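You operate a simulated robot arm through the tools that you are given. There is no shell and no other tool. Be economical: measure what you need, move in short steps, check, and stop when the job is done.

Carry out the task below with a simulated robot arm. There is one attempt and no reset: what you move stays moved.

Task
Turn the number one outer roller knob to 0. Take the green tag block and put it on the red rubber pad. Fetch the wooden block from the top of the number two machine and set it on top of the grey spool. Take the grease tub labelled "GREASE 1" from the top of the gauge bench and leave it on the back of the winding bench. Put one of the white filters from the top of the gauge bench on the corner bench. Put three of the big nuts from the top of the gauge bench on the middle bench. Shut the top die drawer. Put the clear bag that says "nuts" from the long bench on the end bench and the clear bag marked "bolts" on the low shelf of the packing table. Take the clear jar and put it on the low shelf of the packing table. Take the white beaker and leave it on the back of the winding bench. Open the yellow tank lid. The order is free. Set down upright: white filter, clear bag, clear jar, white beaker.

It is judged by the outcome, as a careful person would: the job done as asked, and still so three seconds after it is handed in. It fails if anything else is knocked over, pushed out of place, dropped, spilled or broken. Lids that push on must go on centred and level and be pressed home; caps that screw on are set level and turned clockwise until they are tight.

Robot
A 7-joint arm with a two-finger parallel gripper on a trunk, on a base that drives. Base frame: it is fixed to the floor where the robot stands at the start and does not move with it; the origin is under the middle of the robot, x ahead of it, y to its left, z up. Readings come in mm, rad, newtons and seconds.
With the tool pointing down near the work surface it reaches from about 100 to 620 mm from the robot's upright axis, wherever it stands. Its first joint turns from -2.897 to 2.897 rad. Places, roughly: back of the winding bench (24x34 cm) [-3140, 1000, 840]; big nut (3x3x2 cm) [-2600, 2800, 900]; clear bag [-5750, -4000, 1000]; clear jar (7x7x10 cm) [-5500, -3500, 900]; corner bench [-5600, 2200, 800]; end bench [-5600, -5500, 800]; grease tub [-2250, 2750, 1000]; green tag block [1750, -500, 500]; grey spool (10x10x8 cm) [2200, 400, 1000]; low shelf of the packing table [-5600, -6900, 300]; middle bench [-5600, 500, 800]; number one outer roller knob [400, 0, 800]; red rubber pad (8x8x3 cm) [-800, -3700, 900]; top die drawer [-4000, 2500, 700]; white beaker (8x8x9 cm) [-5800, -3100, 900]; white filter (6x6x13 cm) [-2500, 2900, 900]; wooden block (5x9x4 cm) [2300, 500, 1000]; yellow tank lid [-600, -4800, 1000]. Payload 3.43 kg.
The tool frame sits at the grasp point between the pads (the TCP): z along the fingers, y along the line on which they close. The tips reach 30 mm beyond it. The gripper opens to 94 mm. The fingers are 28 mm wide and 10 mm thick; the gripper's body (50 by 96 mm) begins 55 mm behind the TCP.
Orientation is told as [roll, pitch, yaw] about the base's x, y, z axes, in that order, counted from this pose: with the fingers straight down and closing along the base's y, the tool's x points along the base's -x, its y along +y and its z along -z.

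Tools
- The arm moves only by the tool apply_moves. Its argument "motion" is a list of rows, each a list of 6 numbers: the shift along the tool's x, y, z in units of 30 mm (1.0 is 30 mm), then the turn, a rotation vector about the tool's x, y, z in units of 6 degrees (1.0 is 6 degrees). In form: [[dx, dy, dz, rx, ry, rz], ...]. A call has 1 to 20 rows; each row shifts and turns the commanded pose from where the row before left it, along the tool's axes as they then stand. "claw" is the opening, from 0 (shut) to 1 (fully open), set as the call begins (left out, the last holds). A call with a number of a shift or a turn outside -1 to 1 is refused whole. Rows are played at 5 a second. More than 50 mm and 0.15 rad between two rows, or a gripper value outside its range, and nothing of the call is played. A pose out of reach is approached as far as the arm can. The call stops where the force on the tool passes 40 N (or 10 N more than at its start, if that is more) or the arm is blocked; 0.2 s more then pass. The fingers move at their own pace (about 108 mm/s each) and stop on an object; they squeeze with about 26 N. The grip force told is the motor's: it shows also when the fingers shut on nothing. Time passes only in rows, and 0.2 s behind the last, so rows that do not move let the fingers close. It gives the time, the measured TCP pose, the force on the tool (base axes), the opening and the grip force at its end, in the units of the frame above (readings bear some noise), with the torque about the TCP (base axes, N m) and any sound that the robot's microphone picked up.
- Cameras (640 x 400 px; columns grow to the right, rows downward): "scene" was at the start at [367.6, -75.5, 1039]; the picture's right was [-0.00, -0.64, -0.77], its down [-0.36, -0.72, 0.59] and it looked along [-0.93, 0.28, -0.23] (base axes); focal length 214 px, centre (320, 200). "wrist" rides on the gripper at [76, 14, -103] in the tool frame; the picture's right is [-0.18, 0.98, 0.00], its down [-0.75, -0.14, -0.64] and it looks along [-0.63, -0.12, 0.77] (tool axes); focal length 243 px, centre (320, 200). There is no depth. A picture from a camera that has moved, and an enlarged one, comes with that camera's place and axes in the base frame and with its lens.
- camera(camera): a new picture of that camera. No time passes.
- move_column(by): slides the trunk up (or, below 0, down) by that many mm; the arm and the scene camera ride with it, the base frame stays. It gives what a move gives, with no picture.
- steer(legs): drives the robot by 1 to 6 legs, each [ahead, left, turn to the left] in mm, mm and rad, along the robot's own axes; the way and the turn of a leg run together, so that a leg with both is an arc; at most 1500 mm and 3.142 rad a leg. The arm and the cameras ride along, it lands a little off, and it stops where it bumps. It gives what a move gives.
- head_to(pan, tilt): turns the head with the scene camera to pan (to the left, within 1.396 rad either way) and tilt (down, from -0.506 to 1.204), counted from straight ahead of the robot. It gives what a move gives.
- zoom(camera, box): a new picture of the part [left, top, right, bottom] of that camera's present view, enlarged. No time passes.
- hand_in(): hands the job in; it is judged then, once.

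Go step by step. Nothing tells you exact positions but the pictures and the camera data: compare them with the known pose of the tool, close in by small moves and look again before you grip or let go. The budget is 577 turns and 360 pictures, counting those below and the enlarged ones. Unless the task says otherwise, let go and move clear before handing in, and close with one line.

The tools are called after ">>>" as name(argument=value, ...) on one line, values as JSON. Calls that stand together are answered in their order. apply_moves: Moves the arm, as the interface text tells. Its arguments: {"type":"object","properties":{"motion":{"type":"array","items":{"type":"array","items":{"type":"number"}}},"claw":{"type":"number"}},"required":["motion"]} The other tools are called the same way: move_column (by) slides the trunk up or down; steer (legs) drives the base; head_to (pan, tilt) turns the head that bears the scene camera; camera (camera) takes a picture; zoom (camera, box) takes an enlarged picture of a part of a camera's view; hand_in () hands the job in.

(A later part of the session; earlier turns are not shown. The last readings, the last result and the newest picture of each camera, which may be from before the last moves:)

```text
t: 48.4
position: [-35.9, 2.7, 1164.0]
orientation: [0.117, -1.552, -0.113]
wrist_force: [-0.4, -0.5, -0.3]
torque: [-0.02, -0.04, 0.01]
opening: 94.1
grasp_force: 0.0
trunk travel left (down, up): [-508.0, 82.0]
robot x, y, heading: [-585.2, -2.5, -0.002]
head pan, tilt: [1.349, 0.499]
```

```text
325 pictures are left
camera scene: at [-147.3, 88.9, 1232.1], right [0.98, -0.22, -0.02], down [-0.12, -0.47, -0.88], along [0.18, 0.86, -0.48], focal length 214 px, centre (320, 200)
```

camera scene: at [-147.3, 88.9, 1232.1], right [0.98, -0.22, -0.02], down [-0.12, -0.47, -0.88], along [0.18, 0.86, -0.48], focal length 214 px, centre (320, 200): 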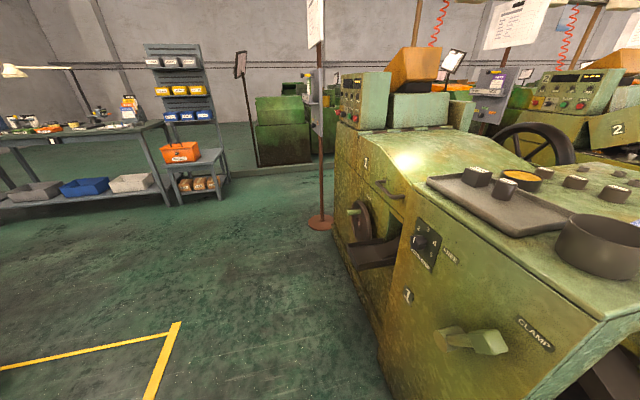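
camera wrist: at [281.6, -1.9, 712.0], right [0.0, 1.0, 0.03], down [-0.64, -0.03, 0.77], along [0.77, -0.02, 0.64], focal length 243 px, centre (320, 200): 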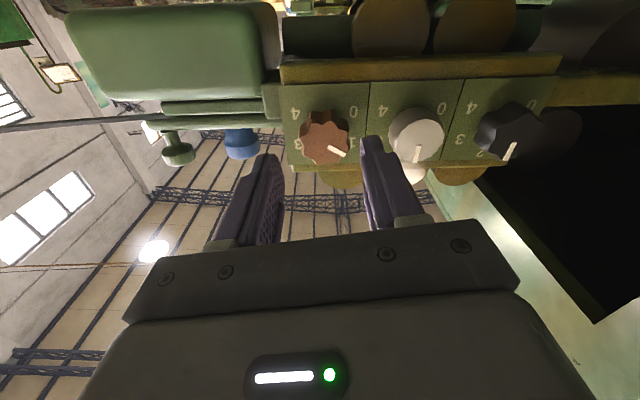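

I get a good overview: machines in a row along +x, wire payoffs on the right, benches behind left. Zooming ahead to find machine two, the wooden block and the spool.

>>> head_to(pan=0.2, tilt=0.3)

>>> zoom(camera="scene", box=[160, 50, 480, 250])

>>> zoom(camera="scene", box=[280, 90, 440, 190])

```text
t: 49.8
position: [-36.0, 2.0, 1165.7]
orientation: [0.121, -1.551, -0.117]
wrist_force: [0.6, -0.2, 0.0]
torque: [-0.01, -0.04, 0.0]
opening: 93.8
grasp_force: 0.0
trunk travel left (down, up): [-508.0, 82.0]
robot x, y, heading: [-583.5, 0.7, -0.001]
head pan, tilt: [0.201, 0.3]
```

```text
2.00 times, centred on (320, 150) of scene
camera zoom: at [-75.2, 19.1, 1248.9], right [0.2, -0.98, -0.01], down [-0.31, -0.06, -0.95], along [0.93, 0.2, -0.31], focal length 429 px, centre (320, 300)
```

zoom: 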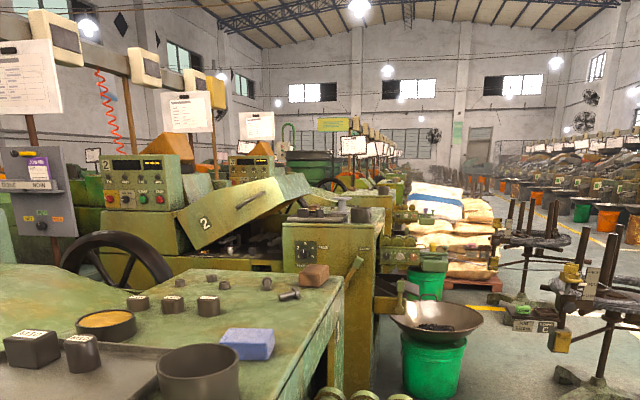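

```text
4.00 times, centred on (360, 140) of scene
camera zoom: at [-75.2, 19.1, 1248.9], right [0.2, -0.98, -0.01], down [-0.31, -0.06, -0.95], along [0.93, 0.2, -0.31], focal length 858 px, centre (160, 440)
```

zoom: 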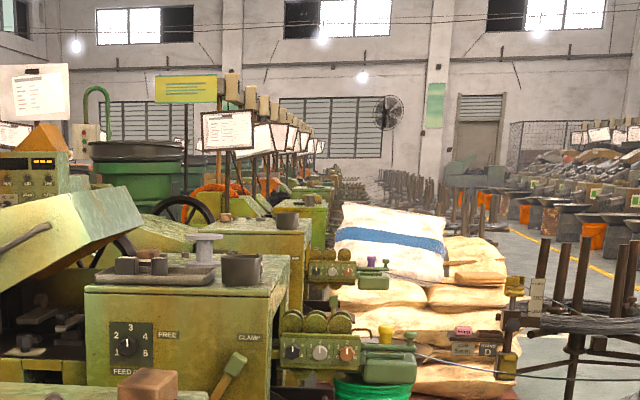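

Machine two (with the grey spool, tray) is ahead at x≈2200. The wire blocks a direct route, so I'll turn right, pass between the coils to the yellow-line aisle, then go along +x.

>>> steer(legs=[[0, 0, -1.571], [0, 370, 0]])

>>> head_to(pan=0, tilt=0.6)

>>> camera(camera="scene")

```text
t: 56.0
position: [-208.7, -548.2, 1163.6]
orientation: [0.082, -1.552, -1.657]
wrist_force: [0.0, 0.7, -0.2]
torque: [0.01, -0.01, -0.02]
opening: 94.0
grasp_force: 0.0
trunk travel left (down, up): [-508.0, 82.0]
robot x, y, heading: [-210.0, -5.3, -1.576]
head pan, tilt: [0.201, 0.3]
```

```text
t: 56.8
position: [-209.5, -549.1, 1164.7]
orientation: [0.116, -1.552, -1.69]
wrist_force: [0.1, 0.8, -0.1]
torque: [0.0, 0.0, 0.0]
opening: 94.2
grasp_force: 0.1
trunk travel left (down, up): [-508.0, 82.0]
robot x, y, heading: [-213.9, -0.5, -1.576]
head pan, tilt: [0.0, 0.6]
```

```text
322 pictures are left
camera scene: at [-210.7, -510.2, 1221.5], right [-1.0, 0.0, 0.0], down [0.0, 0.58, -0.81], along [0.0, -0.81, -0.58], focal length 214 px, centre (320, 200)
```

scene: 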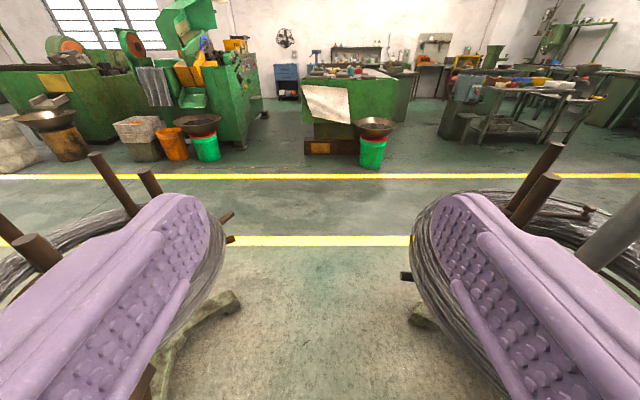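

>>> steer(legs=[[1000, 0, 0], [1000, 0, 0], [0, 0, 1.571]])

>>> steer(legs=[[1500, 0, 0], [400, 0, 0]])

>>> head_to(pan=0.9, tilt=0.4)

>>> camera(camera="scene")

```text
t: 70.5
position: [352.3, -1991.7, 1163.8]
orientation: [0.118, -1.553, -0.118]
wrist_force: [-0.1, 0.3, -1.2]
torque: [0.0, 0.01, -0.04]
opening: 93.7
grasp_force: 0.0
trunk travel left (down, up): [-508.0, 82.0]
robot x, y, heading: [-193.7, -1992.4, -0.0]
head pan, tilt: [0.0, 0.6]
```

```text
t: 80.0
position: [2256.3, -1982.6, 1163.2]
orientation: [0.115, -1.55, -0.109]
wrist_force: [-0.4, -0.4, -1.1]
torque: [-0.03, -0.01, -0.01]
opening: 93.9
grasp_force: 0.1
trunk travel left (down, up): [-508.0, 82.0]
robot x, y, heading: [1712.6, -1992.3, 0.007]
head pan, tilt: [0.0, 0.6]
```

```text
t: 81.2
position: [2254.0, -1982.6, 1164.3]
orientation: [0.119, -1.55, -0.111]
wrist_force: [-0.1, 0.3, -0.2]
torque: [-0.04, 0.04, -0.01]
opening: 94.1
grasp_force: 0.1
trunk travel left (down, up): [-508.0, 82.0]
robot x, y, heading: [1707.6, -1988.9, 0.001]
head pan, tilt: [0.901, 0.4]
```

```text
321 pictures are left
camera scene: at [2181.4, -1912.7, 1240.4], right [0.79, -0.62, -0.02], down [-0.26, -0.3, -0.92], along [0.56, 0.73, -0.4], focal length 214 px, centre (320, 200)
```

scene: 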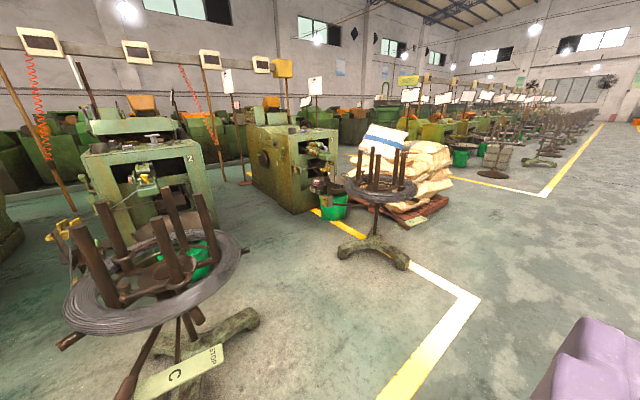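

>>> steer(legs=[[0, 0, 1.571]])

>>> head_to(pan=0, tilt=0.5)

>>> camera(camera="scene")

```text
t: 85.4
position: [1716.1, -1441.9, 1165.2]
orientation: [0.116, -1.551, 1.439]
wrist_force: [-1.2, 0.4, -0.7]
torque: [0.02, 0.03, -0.01]
opening: 93.8
grasp_force: 0.0
trunk travel left (down, up): [-508.0, 82.0]
robot x, y, heading: [1709.1, -1989.3, 1.551]
head pan, tilt: [0.901, 0.4]
```

```text
t: 86.6
position: [1718.4, -1441.8, 1165.2]
orientation: [0.118, -1.552, 1.438]
wrist_force: [0.0, 0.5, -0.7]
torque: [-0.03, -0.01, 0.0]
opening: 94.0
grasp_force: 0.0
trunk travel left (down, up): [-508.0, 82.0]
robot x, y, heading: [1704.9, -1988.4, 1.551]
head pan, tilt: [0.0, 0.499]
```

```text
320 pictures are left
camera scene: at [1714.3, -1481.7, 1230.5], right [1.0, -0.02, 0.0], down [-0.01, -0.5, -0.87], along [0.01, 0.87, -0.5], focal length 214 px, centre (320, 200)
```

scene: 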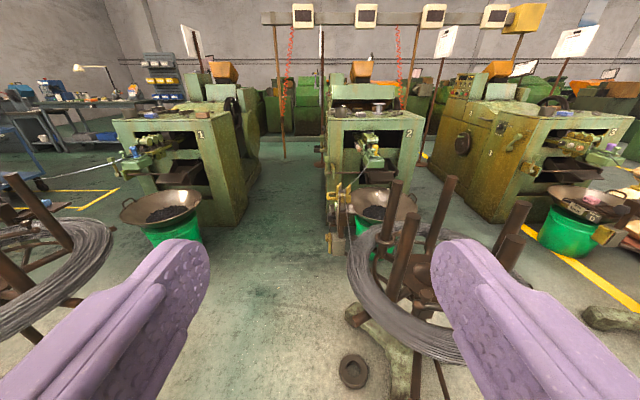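

>>> zoom(camera="scene", box=[230, 70, 470, 220])

```text
2.67 times, centred on (350, 145) of scene
camera zoom: at [1714.3, -1481.7, 1230.5], right [1.0, -0.02, 0.0], down [-0.01, -0.5, -0.87], along [0.01, 0.87, -0.5], focal length 572 px, centre (240, 347)
```

zoom: 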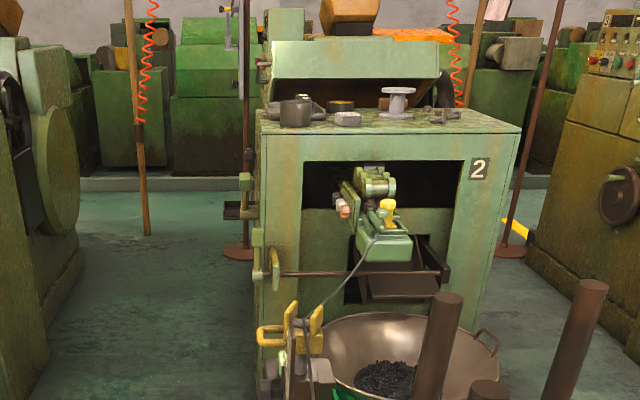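

Machine two's top has the grey spool at about (2230, 450). I'll approach via the gap on its +x side: strafe right, then forward.

>>> steer(legs=[[0, 0, 0.02], [0, -1070, 0], [900, 0, 0]])

>>> head_to(pan=0.3, tilt=0.6)

>>> camera(camera="scene")

```text
t: 96.7
position: [2733.5, -533.3, 1164.8]
orientation: [0.115, -1.551, 1.475]
wrist_force: [-0.4, -0.3, -1.0]
torque: [0.02, -0.03, -0.02]
opening: 94.0
grasp_force: 0.0
trunk travel left (down, up): [-508.0, 82.0]
robot x, y, heading: [2744.8, -1077.8, 1.591]
head pan, tilt: [0.0, 0.499]
```

```text
t: 97.5
position: [2734.1, -533.0, 1164.6]
orientation: [0.117, -1.553, 1.474]
wrist_force: [-0.1, -0.5, -0.5]
torque: [0.01, -0.04, 0.03]
opening: 94.2
grasp_force: 0.1
trunk travel left (down, up): [-508.0, 82.0]
robot x, y, heading: [2743.5, -1076.1, 1.588]
head pan, tilt: [0.3, 0.6]
```

```text
318 pictures are left
camera scene: at [2707.3, -579.8, 1221.6], right [0.95, 0.31, -0.01], down [0.18, -0.55, -0.81], along [-0.26, 0.77, -0.58], focal length 214 px, centre (320, 200)
```

scene: 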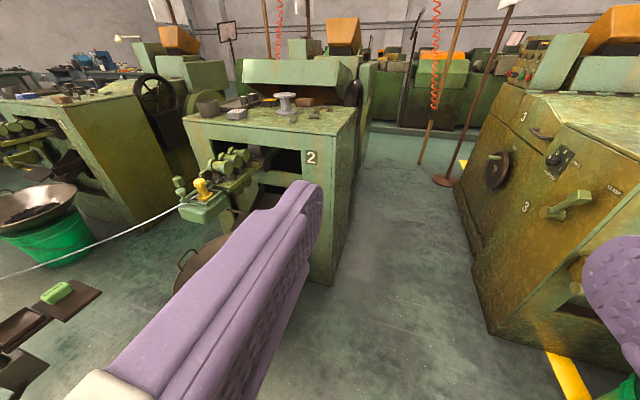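

>>> zoom(camera="scene", box=[170, 80, 380, 211])

>>> zoom(camera="scene", box=[0, 180, 210, 311])

```text
3.05 times, centred on (275, 146) of scene
camera zoom: at [2707.3, -579.8, 1221.6], right [0.95, 0.31, -0.01], down [0.18, -0.55, -0.81], along [-0.26, 0.77, -0.58], focal length 654 px, centre (457, 366)
```

zoom: 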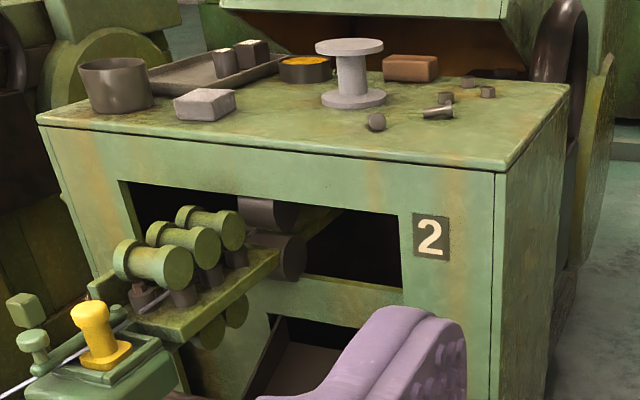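

```text
3.05 times, centred on (105, 246) of scene
camera zoom: at [2707.3, -579.8, 1221.6], right [0.95, 0.31, -0.01], down [0.18, -0.55, -0.81], along [-0.26, 0.77, -0.58], focal length 654 px, centre (975, 61)
```

zoom: 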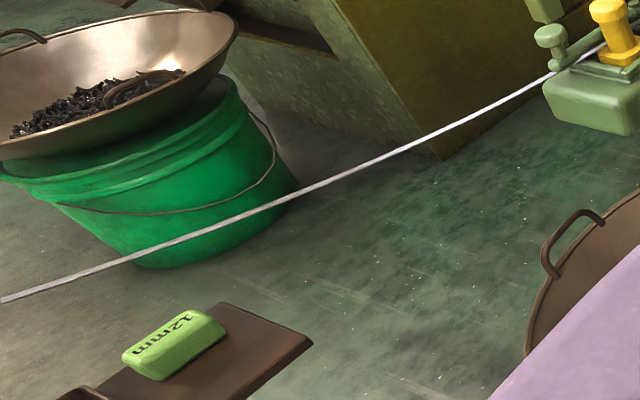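

The wooden block is at about (2216, 616) and the spool at (2179, 458) on top z≈950. I'll turn to face −x in the open, raise the trunk, and strafe into the gap beside machine two.

>>> move_column(by=80)

>>> steer(legs=[[0, 0, 1.551], [-90, 0, 0], [0, -900, 0]])

>>> head_to(pan=-0.5, tilt=0.6)

>>> camera(camera="scene")

```text
t: 98.7
position: [2734.5, -533.0, 1245.7]
orientation: [0.114, -1.548, 1.475]
wrist_force: [0.0, -0.1, 0.0]
torque: [-0.02, 0.02, -0.01]
opening: 94.2
grasp_force: 0.0
trunk travel left (down, up): [-588.0, 2.0]
robot x, y, heading: [2745.9, -1079.3, 1.595]
head pan, tilt: [0.3, 0.6]
```

```text
t: 107.9
position: [2291.7, -170.2, 1245.4]
orientation: [0.136, -1.551, 3.014]
wrist_force: [0.2, 0.2, 0.4]
torque: [-0.01, 0.01, 0.01]
opening: 94.2
grasp_force: 0.0
trunk travel left (down, up): [-588.0, 2.0]
robot x, y, heading: [2835.6, -166.4, -3.138]
head pan, tilt: [0.3, 0.6]
```

```text
t: 109.1
position: [2290.3, -171.3, 1245.4]
orientation: [0.115, -1.553, 3.036]
wrist_force: [0.8, -0.4, -0.4]
torque: [0.03, 0.01, 0.03]
opening: 94.0
grasp_force: 0.0
trunk travel left (down, up): [-588.0, 2.0]
robot x, y, heading: [2833.3, -165.4, -3.137]
head pan, tilt: [-0.499, 0.6]
```

```text
315 pictures are left
camera scene: at [2340.0, -130.5, 1301.6], right [0.47, 0.88, 0.01], down [0.51, -0.27, -0.81], along [-0.72, 0.39, -0.58], focal length 214 px, centre (320, 200)
```

scene: 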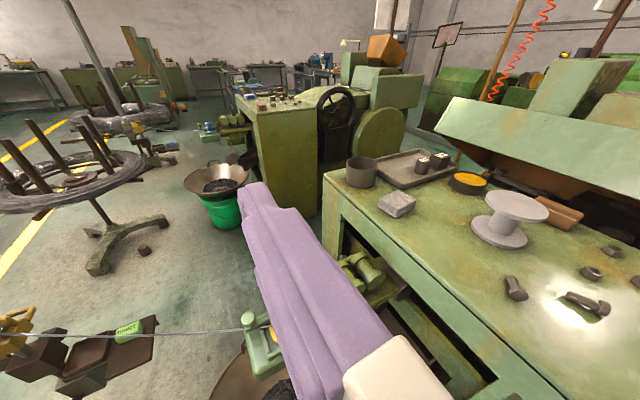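

>>> steer(legs=[[0, -640, 0]])

>>> head_to(pan=0, tilt=0.9)

>>> camera(camera="scene")

```text
t: 112.6
position: [2288.4, 470.1, 1244.8]
orientation: [0.142, -1.551, 3.006]
wrist_force: [-0.5, -0.2, 0.7]
torque: [0.04, 0.02, 0.01]
opening: 94.2
grasp_force: 0.1
trunk travel left (down, up): [-588.0, 2.0]
robot x, y, heading: [2833.1, 473.8, -3.143]
head pan, tilt: [-0.499, 0.6]
```

```text
t: 113.6
position: [2287.8, 469.6, 1244.5]
orientation: [0.116, -1.551, 3.029]
wrist_force: [-0.5, 0.5, -0.2]
torque: [-0.01, -0.02, 0.01]
opening: 94.0
grasp_force: 0.1
trunk travel left (down, up): [-588.0, 2.0]
robot x, y, heading: [2838.0, 472.3, -3.139]
head pan, tilt: [0.0, 0.901]
```

```text
314 pictures are left
camera scene: at [2340.0, 467.8, 1277.0], right [0.0, 1.0, 0.0], down [0.8, 0.0, -0.61], along [-0.61, 0.0, -0.8], focal length 214 px, centre (320, 200)
```

scene: 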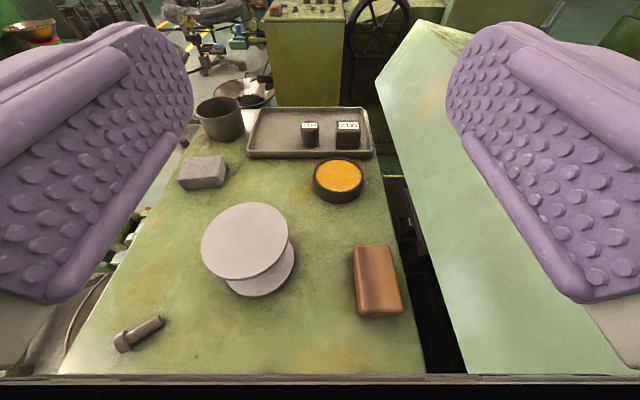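

The spool is at about (2219, 378) and the block at (2252, 541), long side along x. I'll point the tool down and approach the block.

>>> apply_moves(motion=[[0, 0, 0, 0, 1, 0], [0, 0, 0, 0, 1, 0], [0, 0, 0, 0, 1, 0], [0, 0, 0, 0, 1, 0], [0, 0, 0, 0, 1, 0], [0, 0, 0, 0, 1, 0], [0, 0, 0, 0, 1, 0], [0, 0, 0, 0, 1, 0], [0, 0, 0, 0, 1, 0], [0, 0, 0, 0, 1, 0], [0, 0, 0, 0, 1, 0], [0, 0, 0, 0, 1, 0], [0, 0, 0, 0, 1, 0], [0, 0, 0, 0, 1, 0], [0, 0, 0, 0, 0.8, 0]])

>>> camera(camera="wrist")

```text
t: 116.8
position: [2287.5, 469.9, 1244.4]
orientation: [0.001, 0.0, -3.139]
wrist_force: [-0.5, 0.5, -1.2]
torque: [0.0, -0.01, -0.03]
opening: 94.0
grasp_force: 0.0
trunk travel left (down, up): [-588.0, 2.0]
robot x, y, heading: [2833.6, 471.1, -3.14]
head pan, tilt: [0.0, 0.901]
```

```text
313 pictures are left
camera wrist: at [2363.5, 455.9, 1346.7], right [-0.18, -0.98, 0.0], down [-0.75, 0.14, 0.64], along [-0.63, 0.11, -0.77], focal length 243 px, centre (320, 200)
```

wrist: 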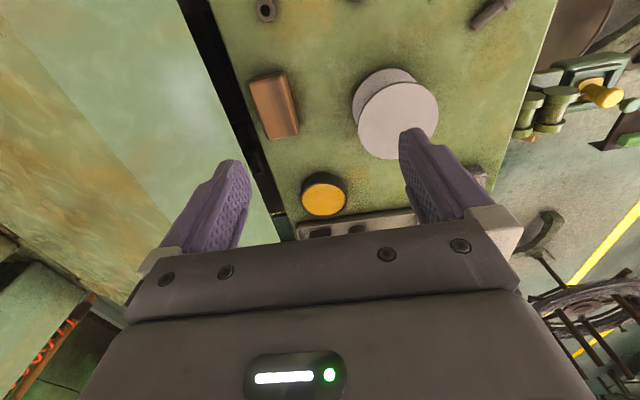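

>>> apply_moves(motion=[[-1, -1, 0, 0, 0, 0], [-0.08, -1, 0, 0, 0, 0], [0, -0.37, 1, 0, 0, 0], [0, 0, 1, 0, 0, 0], [0, 0, 1, 0, 0, 0], [0, 0, 1, 0, 0, 0], [0, 0, 1, 0, 0, 0]])

>>> camera(camera="wrist")

>>> camera(camera="scene")

```text
t: 118.4
position: [2255.2, 538.2, 1091.8]
orientation: [0.001, 0.0, -3.14]
wrist_force: [1.3, -6.0, -1.0]
torque: [-0.29, -0.02, -0.15]
opening: 90.8
grasp_force: 0.1
trunk travel left (down, up): [-588.0, 2.0]
robot x, y, heading: [2833.8, 473.3, -3.141]
head pan, tilt: [0.0, 0.901]
```

```text
312 pictures are left
camera wrist: at [2330.9, 523.9, 1194.8], right [-0.18, -0.98, 0.0], down [-0.75, 0.14, 0.64], along [-0.63, 0.11, -0.77], focal length 243 px, centre (320, 200)
```

wrist: 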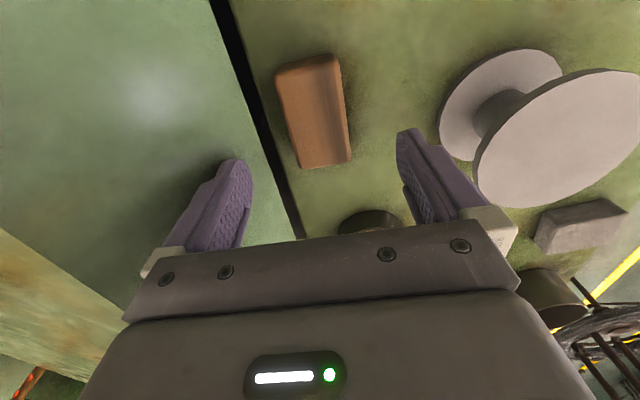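

```text
311 pictures are left
camera scene: at [2222.9, 535.9, 1148.2], right [0.0, 1.0, 0.0], down [0.62, 0.0, 0.78], along [0.78, 0.0, -0.62], focal length 214 px, centre (320, 200)
```

scene: 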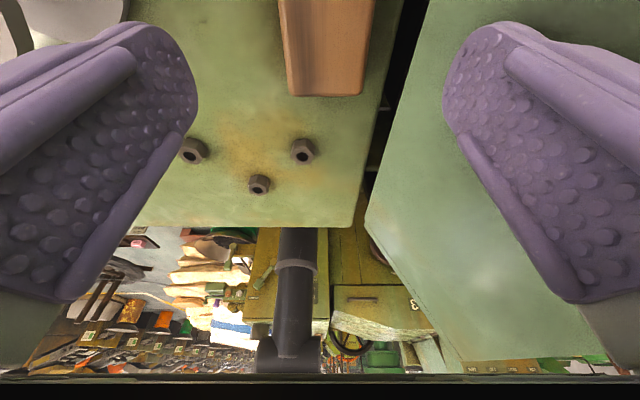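

The open finger touched the raised lid beside the block. I'll narrow the opening and shift slightly away, then descend.

>>> apply_moves(motion=[[0, 0.1, 0, 0, 0, 0], [0, 0, 0, 0, 0, 0]], claw=0.68)

>>> apply_moves(motion=[[0, 0, 1, 0, 0, 0], [0, 0, 1, 0, 0, 0]])

>>> camera(camera="wrist")

>>> head_to(pan=0, tilt=0.5)

>>> camera(camera="scene")

```text
t: 119.0
position: [2254.7, 535.4, 1094.6]
orientation: [0.002, -0.002, -3.139]
wrist_force: [0.2, 0.0, 0.7]
torque: [0.0, 0.01, -0.03]
opening: 64.0
grasp_force: 0.0
trunk travel left (down, up): [-588.0, 2.0]
robot x, y, heading: [2836.6, 469.2, -3.141]
head pan, tilt: [0.0, 0.901]
```

```text
t: 119.6
position: [2253.0, 537.5, 1034.1]
orientation: [0.003, -0.002, -3.137]
wrist_force: [0.9, 0.6, 0.5]
torque: [0.01, 0.04, -0.01]
opening: 63.9
grasp_force: 0.1
trunk travel left (down, up): [-588.0, 2.0]
robot x, y, heading: [2834.6, 473.6, -3.141]
head pan, tilt: [0.0, 0.901]
```

```text
310 pictures are left
camera wrist: at [2329.9, 522.8, 1136.7], right [-0.18, -0.98, 0.0], down [-0.75, 0.14, 0.64], along [-0.63, 0.11, -0.77], focal length 243 px, centre (320, 200)
```

wrist: 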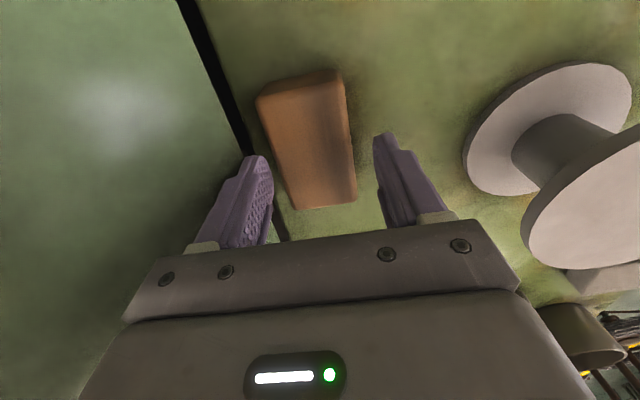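

```text
t: 120.4
position: [2253.8, 537.2, 1035.2]
orientation: [0.002, -0.001, -3.138]
wrist_force: [0.6, 0.3, -0.3]
torque: [0.03, -0.03, 0.01]
opening: 63.8
grasp_force: 0.1
trunk travel left (down, up): [-588.0, 2.0]
robot x, y, heading: [2834.6, 472.8, -3.144]
head pan, tilt: [0.0, 0.499]
```

```text
309 pictures are left
camera scene: at [2188.3, 534.8, 1075.3], right [0.0, 1.0, 0.0], down [0.88, 0.0, 0.48], along [0.48, 0.0, -0.88], focal length 214 px, centre (320, 200)
```

scene: 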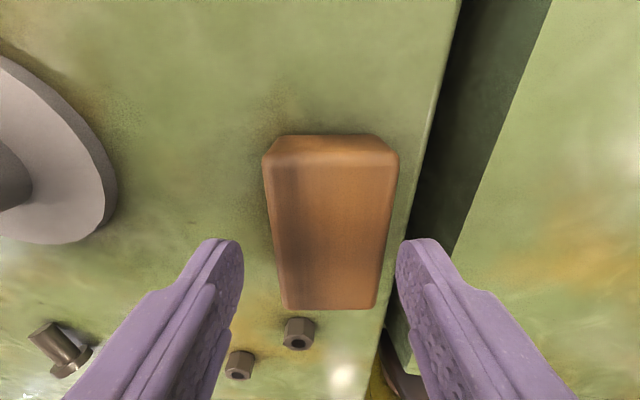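

>>> apply_moves(motion=[[0, -0.15, 0, 0, 0, 0], [0, 0, 0.7, 0, 0, 0], [0, 0, 0.7, 0, 0, 0]])

>>> camera(camera="scene")

```text
t: 121.2
position: [2254.6, 540.2, 1000.1]
orientation: [0.002, 0.006, -3.14]
wrist_force: [15.7, -0.6, 20.1]
torque: [0.67, -0.21, -0.48]
opening: 63.1
grasp_force: 0.0
trunk travel left (down, up): [-588.0, 2.0]
robot x, y, heading: [2833.8, 471.8, -3.14]
head pan, tilt: [0.0, 0.499]
stopped in row 3: the force on the tool passed its limit at 64 N (the readings are from after the stop); the commanded pose is now the measured one
```

```text
308 pictures are left
camera scene: at [2189.4, 539.4, 1039.8], right [0.0, 1.0, 0.0], down [0.88, 0.0, 0.48], along [0.48, 0.0, -0.88], focal length 214 px, centre (320, 200)
```

scene: 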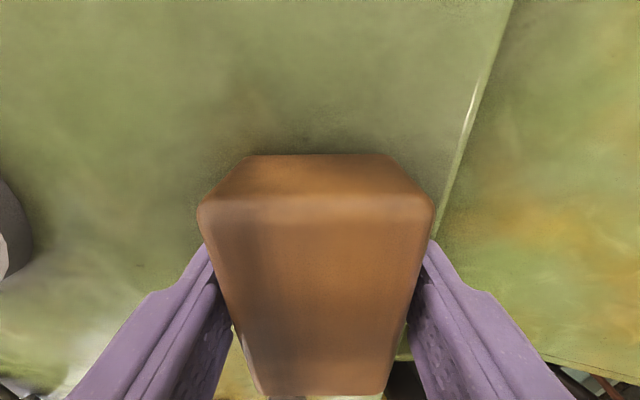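

>>> apply_moves(motion=[[0, 0, -0.1, 0, 0, 0], [0, 0, 0, 0, 0, 0]])

>>> apply_moves(motion=[[0, 0, 0, 0, 0, 0], [0, 0, 0, 0, 0, 0], [0, 0, 0, 0, 0, 0]], claw=0.3)

```text
t: 121.8
position: [2252.6, 540.7, 1002.9]
orientation: [0.002, 0.001, -3.139]
wrist_force: [-0.1, -0.3, 0.3]
torque: [-0.05, 0.01, 0.01]
opening: 63.9
grasp_force: 0.0
trunk travel left (down, up): [-588.0, 2.0]
robot x, y, heading: [2838.9, 471.4, -3.138]
head pan, tilt: [0.0, 0.499]
```

```text
t: 122.7
position: [2252.0, 541.7, 1001.6]
orientation: [0.002, 0.001, -3.139]
wrist_force: [0.4, 0.8, 0.2]
torque: [-0.02, -0.01, -0.01]
opening: 53.9
grasp_force: 25.5
trunk travel left (down, up): [-588.0, 2.0]
robot x, y, heading: [2834.1, 471.6, -3.138]
head pan, tilt: [0.0, 0.499]
```

Block gripped. Lifting and moving over to above the spool.

>>> apply_moves(motion=[[0, 0, -1, 0, 0, 0], [0, 0.3, -1, 0, 0, 0], [0, 0.3, -1, 0, 0, 0], [0, 0, -1, 0, 0, 0], [0, 0, -0.6, 0, 0, 0], [0, 1, 0, 0, 0, 0], [0, 1, 0, 0, 0, 0]])

>>> head_to(pan=0.6, tilt=0.5)

>>> camera(camera="scene")

>>> camera(camera="wrist")

```text
t: 124.2
position: [2252.3, 460.9, 1140.4]
orientation: [0.001, 0.0, -3.139]
wrist_force: [-0.1, 0.0, -1.2]
torque: [0.03, 0.01, 0.0]
opening: 53.9
grasp_force: 26.4
trunk travel left (down, up): [-588.0, 2.0]
robot x, y, heading: [2830.0, 475.8, -3.14]
head pan, tilt: [0.0, 0.499]
```

```text
t: 125.2
position: [2251.5, 461.6, 1140.1]
orientation: [0.003, 0.003, -3.139]
wrist_force: [0.0, 0.5, -0.8]
torque: [0.0, 0.01, 0.02]
opening: 54.0
grasp_force: 26.0
trunk travel left (down, up): [-588.0, 2.0]
robot x, y, heading: [2833.3, 469.8, -3.141]
head pan, tilt: [0.6, 0.499]
```

```text
307 pictures are left
camera scene: at [2185.7, 408.8, 1196.3], right [0.0, 0.82, -0.57], down [0.88, 0.27, 0.4], along [0.48, -0.5, -0.72], focal length 214 px, centre (320, 200)
```

scene: 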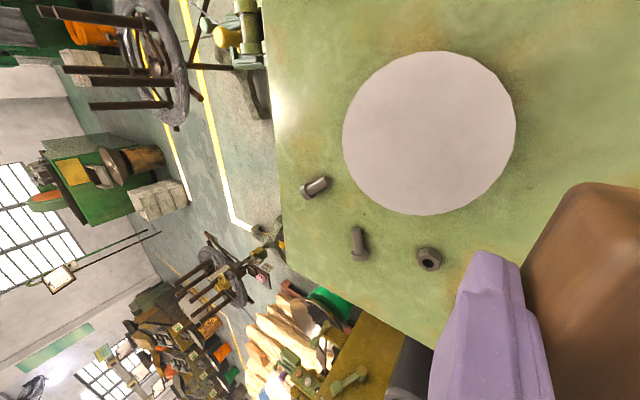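

```text
306 pictures are left
camera wrist: at [2327.3, 448.1, 1242.7], right [-0.18, -0.98, 0.0], down [-0.76, 0.14, 0.64], along [-0.63, 0.12, -0.77], focal length 243 px, centre (320, 200)
```

wrist: 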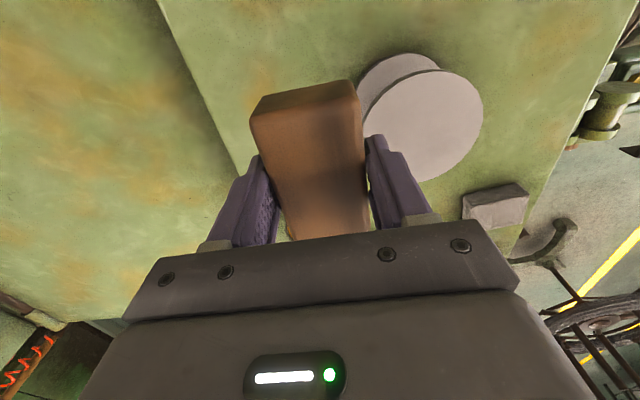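

>>> apply_moves(motion=[[-0.5, 1, 0, 0, 0, 0], [-0.5, 1, 0, 0, 0, 0], [0, 0.75, 0, 0, 0, 0], [0, 0, 0.6, 0, 0, 0], [0, 0, 0, 0, 0, 0]])

>>> head_to(pan=0.0, tilt=0.3)

>>> camera(camera="scene")

>>> camera(camera="wrist")

```text
t: 126.5
position: [2223.4, 380.4, 1121.1]
orientation: [0.001, 0.002, -3.139]
wrist_force: [0.9, -0.2, -0.9]
torque: [0.02, 0.01, 0.0]
opening: 54.1
grasp_force: 26.1
trunk travel left (down, up): [-588.0, 2.0]
robot x, y, heading: [2839.3, 469.6, -3.143]
head pan, tilt: [0.6, 0.499]
```

```text
t: 127.5
position: [2222.3, 379.1, 1121.4]
orientation: [0.003, 0.002, -3.138]
wrist_force: [-1.1, -0.1, -1.4]
torque: [0.0, -0.02, -0.02]
opening: 53.7
grasp_force: 26.3
trunk travel left (down, up): [-588.0, 2.0]
robot x, y, heading: [2829.8, 475.5, -3.139]
head pan, tilt: [0.0, 0.3]
```

```text
305 pictures are left
camera scene: at [2137.8, 378.1, 1158.9], right [0.0, 1.0, 0.0], down [0.95, 0.0, 0.3], along [0.3, 0.0, -0.95], focal length 214 px, centre (320, 200)
```

scene: 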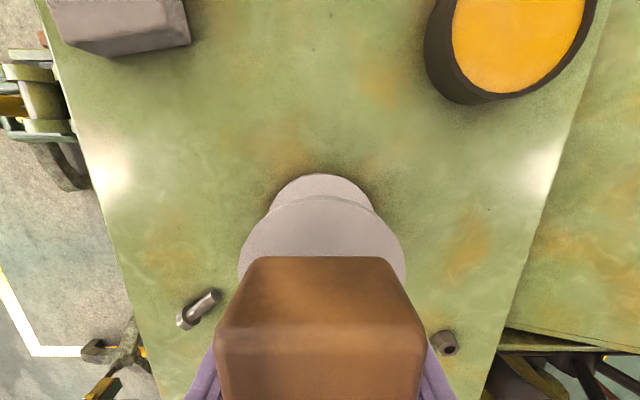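

```text
304 pictures are left
camera wrist: at [2298.0, 366.2, 1223.6], right [-0.18, -0.98, 0.0], down [-0.76, 0.14, 0.64], along [-0.63, 0.12, -0.77], focal length 243 px, centre (320, 200)
```

wrist: 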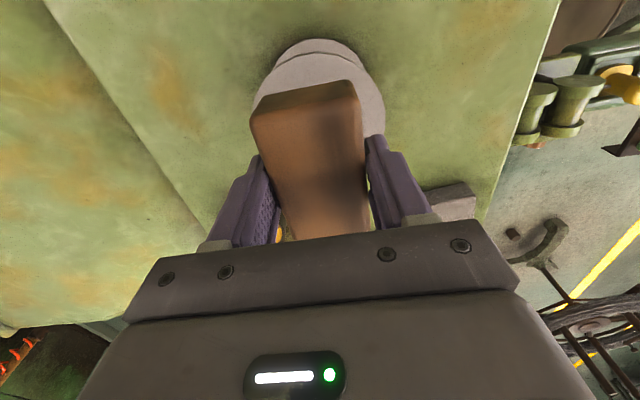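

>>> apply_moves(motion=[[0, 0, 0.5, 0, 0, 0], [0, 0, 0.3, 0, 0, 0], [0, 0, 0.2, 0, 0, 0], [0, 0, 0.1, 0, 0, 0], [0, 0, 0, 0, 0, 0]])

>>> camera(camera="scene")

```text
t: 128.7
position: [2222.5, 380.7, 1088.8]
orientation: [0.001, -0.001, -3.139]
wrist_force: [0.8, 0.6, -0.2]
torque: [-0.03, 0.01, 0.01]
opening: 53.7
grasp_force: 26.2
trunk travel left (down, up): [-588.0, 2.0]
robot x, y, heading: [2835.2, 473.5, -3.141]
head pan, tilt: [0.0, 0.3]
```

```text
303 pictures are left
camera scene: at [2138.3, 379.3, 1127.3], right [0.0, 1.0, 0.0], down [0.95, 0.0, 0.3], along [0.3, 0.0, -0.95], focal length 214 px, centre (320, 200)
```

scene: 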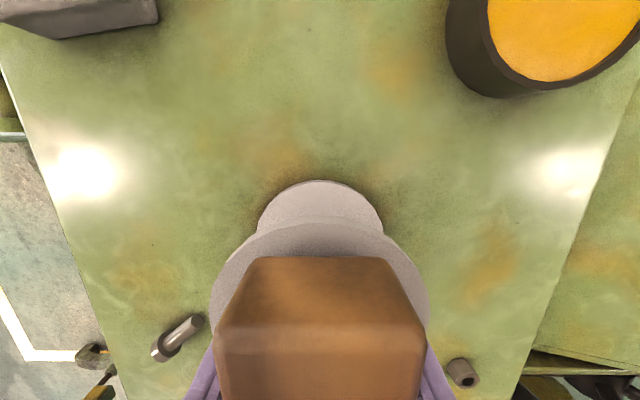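

>>> apply_moves(motion=[[0, 0, 0.08, 0, 0, 0], [0, 0, 0.08, 0, 0, 0], [0, 0, 0.08, 0, 0, 0], [0, 0, 0, 0, 0, 0]])

```text
t: 129.7
position: [2222.2, 379.5, 1081.9]
orientation: [0.002, 0.001, -3.137]
wrist_force: [0.3, -0.3, -1.4]
torque: [-0.01, -0.01, -0.03]
opening: 54.1
grasp_force: 26.1
trunk travel left (down, up): [-588.0, 2.0]
robot x, y, heading: [2834.5, 473.7, -3.138]
head pan, tilt: [0.0, 0.3]
```

>>> apply_moves(motion=[[0, 0, 0.08, 0, 0, 0], [0, 0, 0.08, 0, 0, 0], [0, 0, 0, 0, 0, 0]])

>>> camera(camera="scene")

```text
t: 130.4
position: [2222.0, 380.4, 1079.5]
orientation: [0.0, -0.003, -3.139]
wrist_force: [-1.8, -1.6, 26.8]
torque: [0.12, 0.01, 0.1]
opening: 54.1
grasp_force: 26.3
trunk travel left (down, up): [-588.0, 2.0]
robot x, y, heading: [2832.7, 470.1, -3.141]
head pan, tilt: [0.0, 0.3]
```

```text
302 pictures are left
camera scene: at [2138.4, 378.4, 1117.8], right [0.0, 1.0, 0.0], down [0.96, 0.0, 0.29], along [0.29, 0.0, -0.96], focal length 214 px, centre (320, 200)
```

scene: 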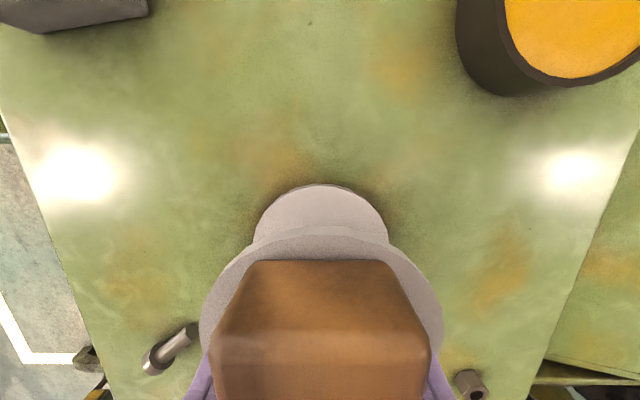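

Block sits on the spool. Release and lift clear.

>>> apply_moves(motion=[[0, 0, -0.06, 0, 0, 0], [0, 0, 0, 0, 0, 0]])

>>> apply_moves(motion=[[0, 0, 0, 0, 0, 0], [0, 0, 0, 0, 0, 0], [0, 0, -1, 0, 0, 0], [0, 0, -1, 0, 0, 0], [0, 0, -1, 0, 0, 0], [0, 0, -1, 0, 0, 0]], claw=0.75)

>>> head_to(pan=0.0, tilt=0.5)

>>> camera(camera="scene")

```text
t: 131.1
position: [2223.6, 380.6, 1079.7]
orientation: [0.003, 0.001, -3.139]
wrist_force: [-7.1, -2.1, 19.9]
torque: [0.17, 0.7, 0.09]
opening: 53.8
grasp_force: 26.1
trunk travel left (down, up): [-588.0, 2.0]
robot x, y, heading: [2834.5, 473.2, -3.136]
head pan, tilt: [0.0, 0.3]
```

```text
t: 132.4
position: [2221.7, 380.7, 1200.6]
orientation: [0.002, 0.001, -3.137]
wrist_force: [1.0, 1.1, 0.4]
torque: [0.0, 0.01, -0.01]
opening: 70.5
grasp_force: 0.1
trunk travel left (down, up): [-588.0, 2.0]
robot x, y, heading: [2834.2, 475.9, -3.14]
head pan, tilt: [0.0, 0.3]
```

```text
t: 133.2
position: [2221.9, 380.3, 1200.3]
orientation: [0.003, 0.001, -3.139]
wrist_force: [-0.8, -0.8, -0.5]
torque: [0.01, -0.03, 0.02]
opening: 70.4
grasp_force: 0.0
trunk travel left (down, up): [-588.0, 2.0]
robot x, y, heading: [2836.2, 473.8, -3.138]
head pan, tilt: [0.0, 0.499]
```

```text
301 pictures are left
camera scene: at [2155.4, 378.6, 1239.8], right [0.0, 1.0, 0.0], down [0.88, 0.0, 0.48], along [0.48, 0.0, -0.88], focal length 214 px, centre (320, 200)
```

scene: 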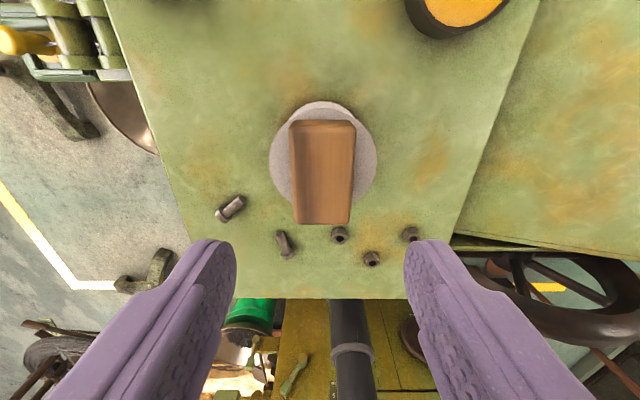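

The block rests well on the spool. Now I'll retract the arm, leave the gap to the aisle, and approach the green block's tray from the −x side.

>>> apply_moves(motion=[[1, 0, -1, 0, 0, 0], [1, 0, 0, 0, 0, 0], [1, 0, 0, 0, 0, 0], [1, 0, 0, 0, 0, 0], [1, 0, 0, 0, 0, 0], [1, -1, 0, 0, 0, 0], [1, -1, 0, 0, 0, 0]])

>>> steer(legs=[[0, 1400, 0], [0, 970, 0], [1500, 0, 0], [0, 0, 3.141], [0, 650, 0]])

>>> head_to(pan=0.0, tilt=-0.4)

>>> camera(camera="scene")

```text
t: 134.8
position: [2431.7, 441.3, 1228.8]
orientation: [0.001, 0.003, -3.138]
wrist_force: [0.2, 0.9, 0.8]
torque: [-0.03, 0.0, 0.0]
opening: 70.5
grasp_force: 0.1
trunk travel left (down, up): [-588.0, 2.0]
robot x, y, heading: [2832.5, 470.2, -3.136]
head pan, tilt: [0.0, 0.499]
```

```text
t: 164.0
position: [1738.7, -1232.4, 1229.0]
orientation: [0.003, 0.002, 0.001]
wrist_force: [0.2, 1.0, -1.0]
torque: [0.01, 0.02, 0.02]
opening: 70.4
grasp_force: 0.1
trunk travel left (down, up): [-588.0, 2.0]
robot x, y, heading: [1334.3, -1258.7, -0.0]
head pan, tilt: [0.0, 0.499]
```

```text
t: 165.2
position: [1736.7, -1231.2, 1228.4]
orientation: [0.002, 0.002, -0.001]
wrist_force: [0.7, -0.2, 0.3]
torque: [-0.02, -0.01, -0.03]
opening: 70.6
grasp_force: 0.1
trunk travel left (down, up): [-588.0, 2.0]
robot x, y, heading: [1330.1, -1261.7, -0.001]
head pan, tilt: [0.0, -0.4]
```

```text
300 pictures are left
camera scene: at [1878.5, -1234.0, 1286.7], right [0.0, -1.0, 0.0], down [-0.92, 0.0, -0.39], along [0.39, 0.0, -0.92], focal length 214 px, centre (320, 200)
```

scene: 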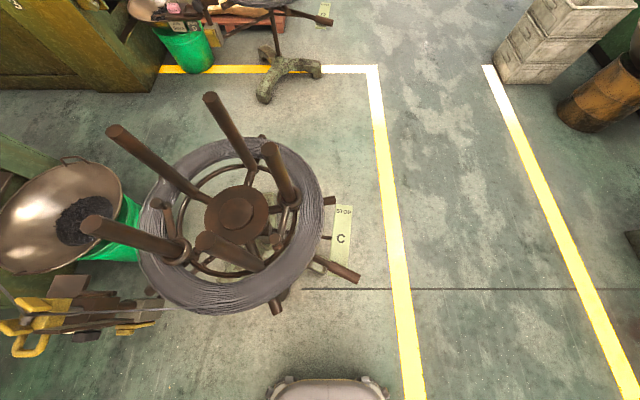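

>>> steer(legs=[[0, 660, 0]])

>>> camera(camera="wrist")

>>> camera(camera="scene")

```text
t: 168.9
position: [1738.8, -563.5, 1230.2]
orientation: [0.003, 0.001, -0.004]
wrist_force: [-0.5, 0.3, 0.8]
torque: [0.0, -0.02, -0.01]
opening: 70.4
grasp_force: 0.1
trunk travel left (down, up): [-588.0, 2.0]
robot x, y, heading: [1332.1, -591.2, -0.009]
head pan, tilt: [0.0, -0.4]
```

```text
299 pictures are left
camera wrist: at [1662.8, -549.2, 1331.3], right [0.19, 0.98, 0.0], down [0.75, -0.14, 0.64], along [0.63, -0.12, -0.77], focal length 243 px, centre (320, 200)
```

wrist: 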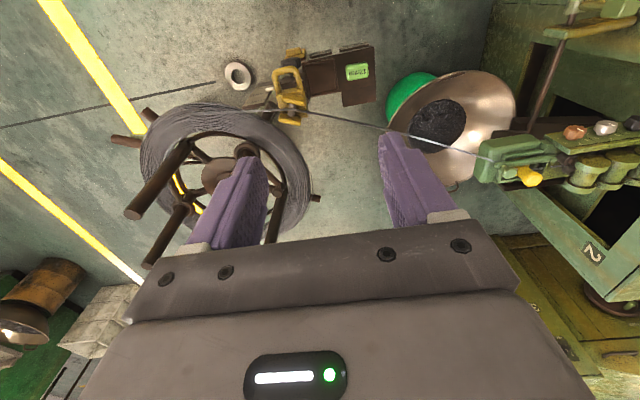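

```text
298 pictures are left
camera scene: at [1880.1, -565.8, 1286.7], right [0.0, -1.0, 0.0], down [-0.92, 0.0, -0.39], along [0.39, 0.0, -0.92], focal length 214 px, centre (320, 200)
```

scene: 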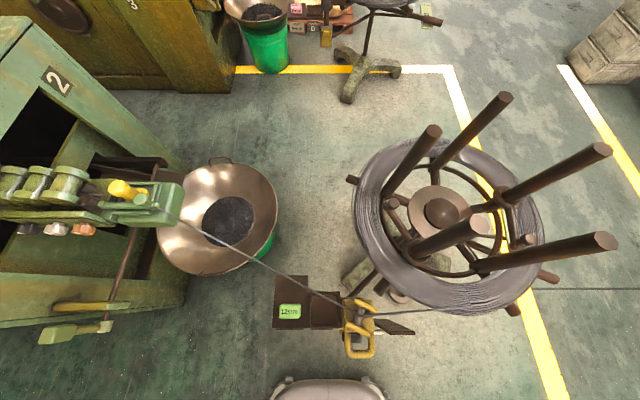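

The green tag block is at about (1831, −485, 645), with the wire about 95 mm beyond it in x. I'll yaw the gripper 90° so the head and camera lie along y, move above it, and lower the trunk.

>>> apply_moves(motion=[[-1, 1, 0, 0, 0, 0], [-1, 1, 0, 0, 0, 0], [-1, 0.6, 0, 0, 0, 0], [0, 0, 0, 0, 0, -1], [0, 0, 0, 0, 0, -1], [0, 0, 0, 0, 0, -1], [0, 0, 0, 0, 0, -1], [0, 0, 0, 0, 0, -1], [0, 0, 0, 0, 0, -1], [0, 0, 0, 0, 0, -1], [0, 0, 0, 0, 0, -1], [0, 0, 0, 0, 0, -1], [0, 0, 0, 0, 0, -1], [0, 0, 0, 0, 0, -1], [0, 0, 0, 0, 0, -1], [0, 0, 0, 0, 0, -1], [0, 0, 0, 0, 0, -1], [0, 0, 0, 0, 0, -1]])

>>> move_column(by=-350)

>>> camera(camera="wrist")

>>> head_to(pan=0.0, tilt=0.2)

>>> camera(camera="scene")

```text
t: 172.7
position: [1828.3, -487.0, 1229.1]
orientation: [0.003, -0.002, 1.57]
wrist_force: [-0.7, 0.0, 0.1]
torque: [0.03, 0.0, 0.01]
opening: 70.3
grasp_force: 0.1
trunk travel left (down, up): [-588.0, 2.0]
robot x, y, heading: [1333.6, -596.8, -0.005]
head pan, tilt: [0.0, -0.4]
```

```text
t: 176.1
position: [1830.0, -486.9, 878.4]
orientation: [0.002, -0.002, 1.567]
wrist_force: [1.0, -0.9, 0.4]
torque: [0.05, 0.01, -0.01]
opening: 70.5
grasp_force: 0.1
trunk travel left (down, up): [-238.0, 352.0]
robot x, y, heading: [1331.6, -591.8, -0.002]
head pan, tilt: [0.0, -0.4]
```

```text
297 pictures are left
camera wrist: at [1814.7, -562.6, 980.6], right [-0.98, 0.19, 0.0], down [0.14, 0.75, 0.64], along [0.12, 0.63, -0.77], focal length 243 px, centre (320, 200)
```

wrist: 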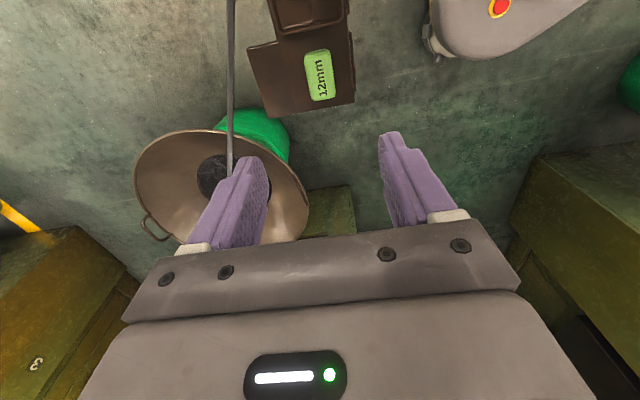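

```text
t: 177.1
position: [1828.7, -485.8, 879.7]
orientation: [-0.001, -0.001, 1.567]
wrist_force: [0.6, -0.2, 1.0]
torque: [0.0, 0.02, -0.01]
opening: 70.6
grasp_force: 0.0
trunk travel left (down, up): [-238.0, 352.0]
robot x, y, heading: [1334.6, -592.7, -0.005]
head pan, tilt: [0.0, 0.201]
```

```text
296 pictures are left
camera scene: at [1827.6, -396.4, 916.5], right [1.0, 0.0, 0.0], down [0.0, -0.98, 0.2], along [0.0, -0.2, -0.98], focal length 214 px, centre (320, 200)
```

scene: 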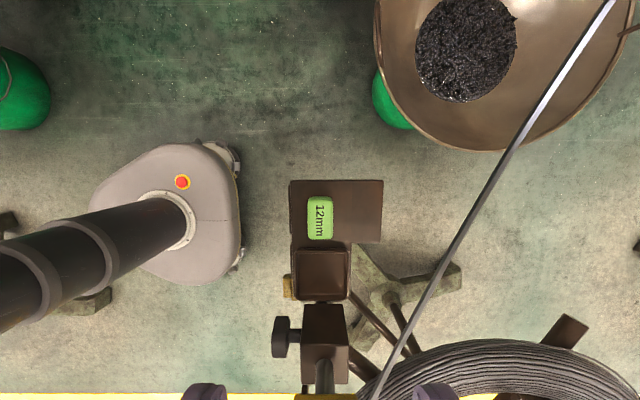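

>>> apply_moves(motion=[[0, 0, 1, 0, 0, 0], [0, 0, 1, 0, 0, 0], [0, 0, 1, 0, 0, 0], [0, 0, 1, 0, 0, 0], [0, 0, 1, 0, 0, 0], [0, 0, 1, 0, 0, 0], [-0.13, 0, 0.5, 0, 0, 0]], claw=0.62)

>>> camera(camera="scene")

>>> camera(camera="wrist")

```text
t: 178.7
position: [1827.9, -482.3, 683.9]
orientation: [0.002, -0.001, 1.567]
wrist_force: [0.2, -0.3, 0.2]
torque: [0.04, -0.02, 0.03]
opening: 58.1
grasp_force: 0.0
trunk travel left (down, up): [-238.0, 352.0]
robot x, y, heading: [1332.3, -589.4, -0.003]
head pan, tilt: [0.0, 0.201]
```

```text
295 pictures are left
camera scene: at [1826.5, -393.0, 721.8], right [1.0, 0.0, 0.0], down [0.0, -0.98, 0.2], along [0.0, -0.2, -0.98], focal length 214 px, centre (320, 200)
```

scene: 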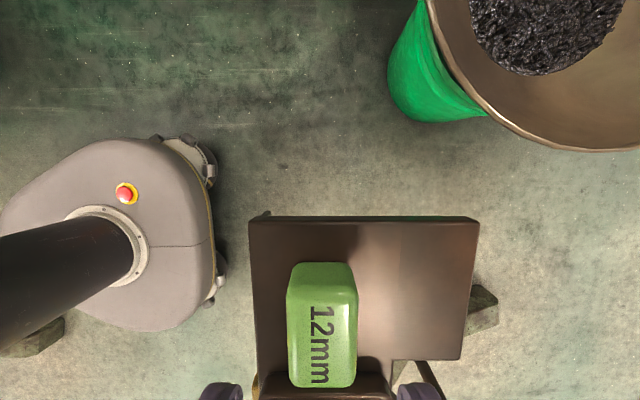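

```text
294 pictures are left
camera wrist: at [1813.7, -559.1, 785.8], right [-0.98, 0.19, 0.0], down [0.14, 0.75, 0.64], along [0.12, 0.63, -0.77], focal length 243 px, centre (320, 200)
```

wrist: 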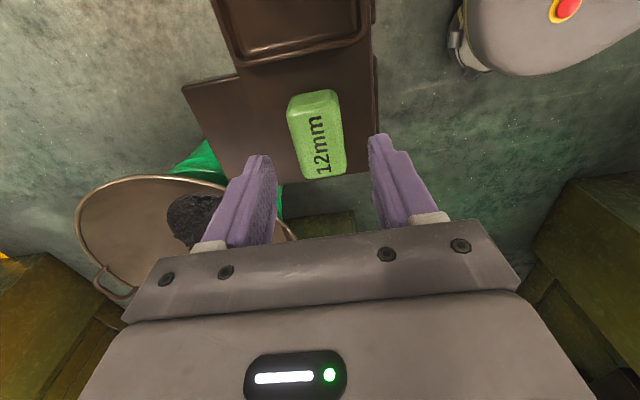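

>>> apply_moves(motion=[[0.06, 0, 1, 0, 0, 0], [0, 0, 0.4, 0, 0, 0], [0, 0, 0.1, 0, 0, 0], [0, 0, 0.1, 0, 0, 0], [0, 0, 0.1, 0, 0, 0]])

>>> camera(camera="scene")

```text
t: 179.9
position: [1829.2, -484.4, 633.5]
orientation: [0.001, -0.004, 1.567]
wrist_force: [0.6, -0.3, 0.0]
torque: [-0.03, 0.01, 0.01]
opening: 58.3
grasp_force: 0.1
trunk travel left (down, up): [-238.0, 352.0]
robot x, y, heading: [1335.9, -594.6, -0.005]
head pan, tilt: [0.0, 0.201]
```

```text
293 pictures are left
camera scene: at [1827.5, -394.1, 670.8], right [1.0, 0.0, 0.0], down [0.0, -0.98, 0.2], along [0.0, -0.2, -0.98], focal length 214 px, centre (320, 200)
```

scene: 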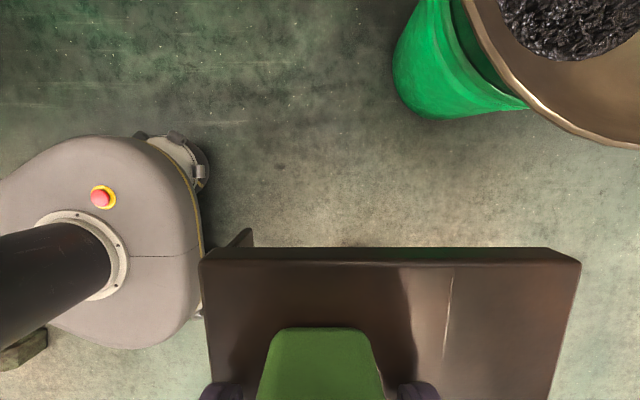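

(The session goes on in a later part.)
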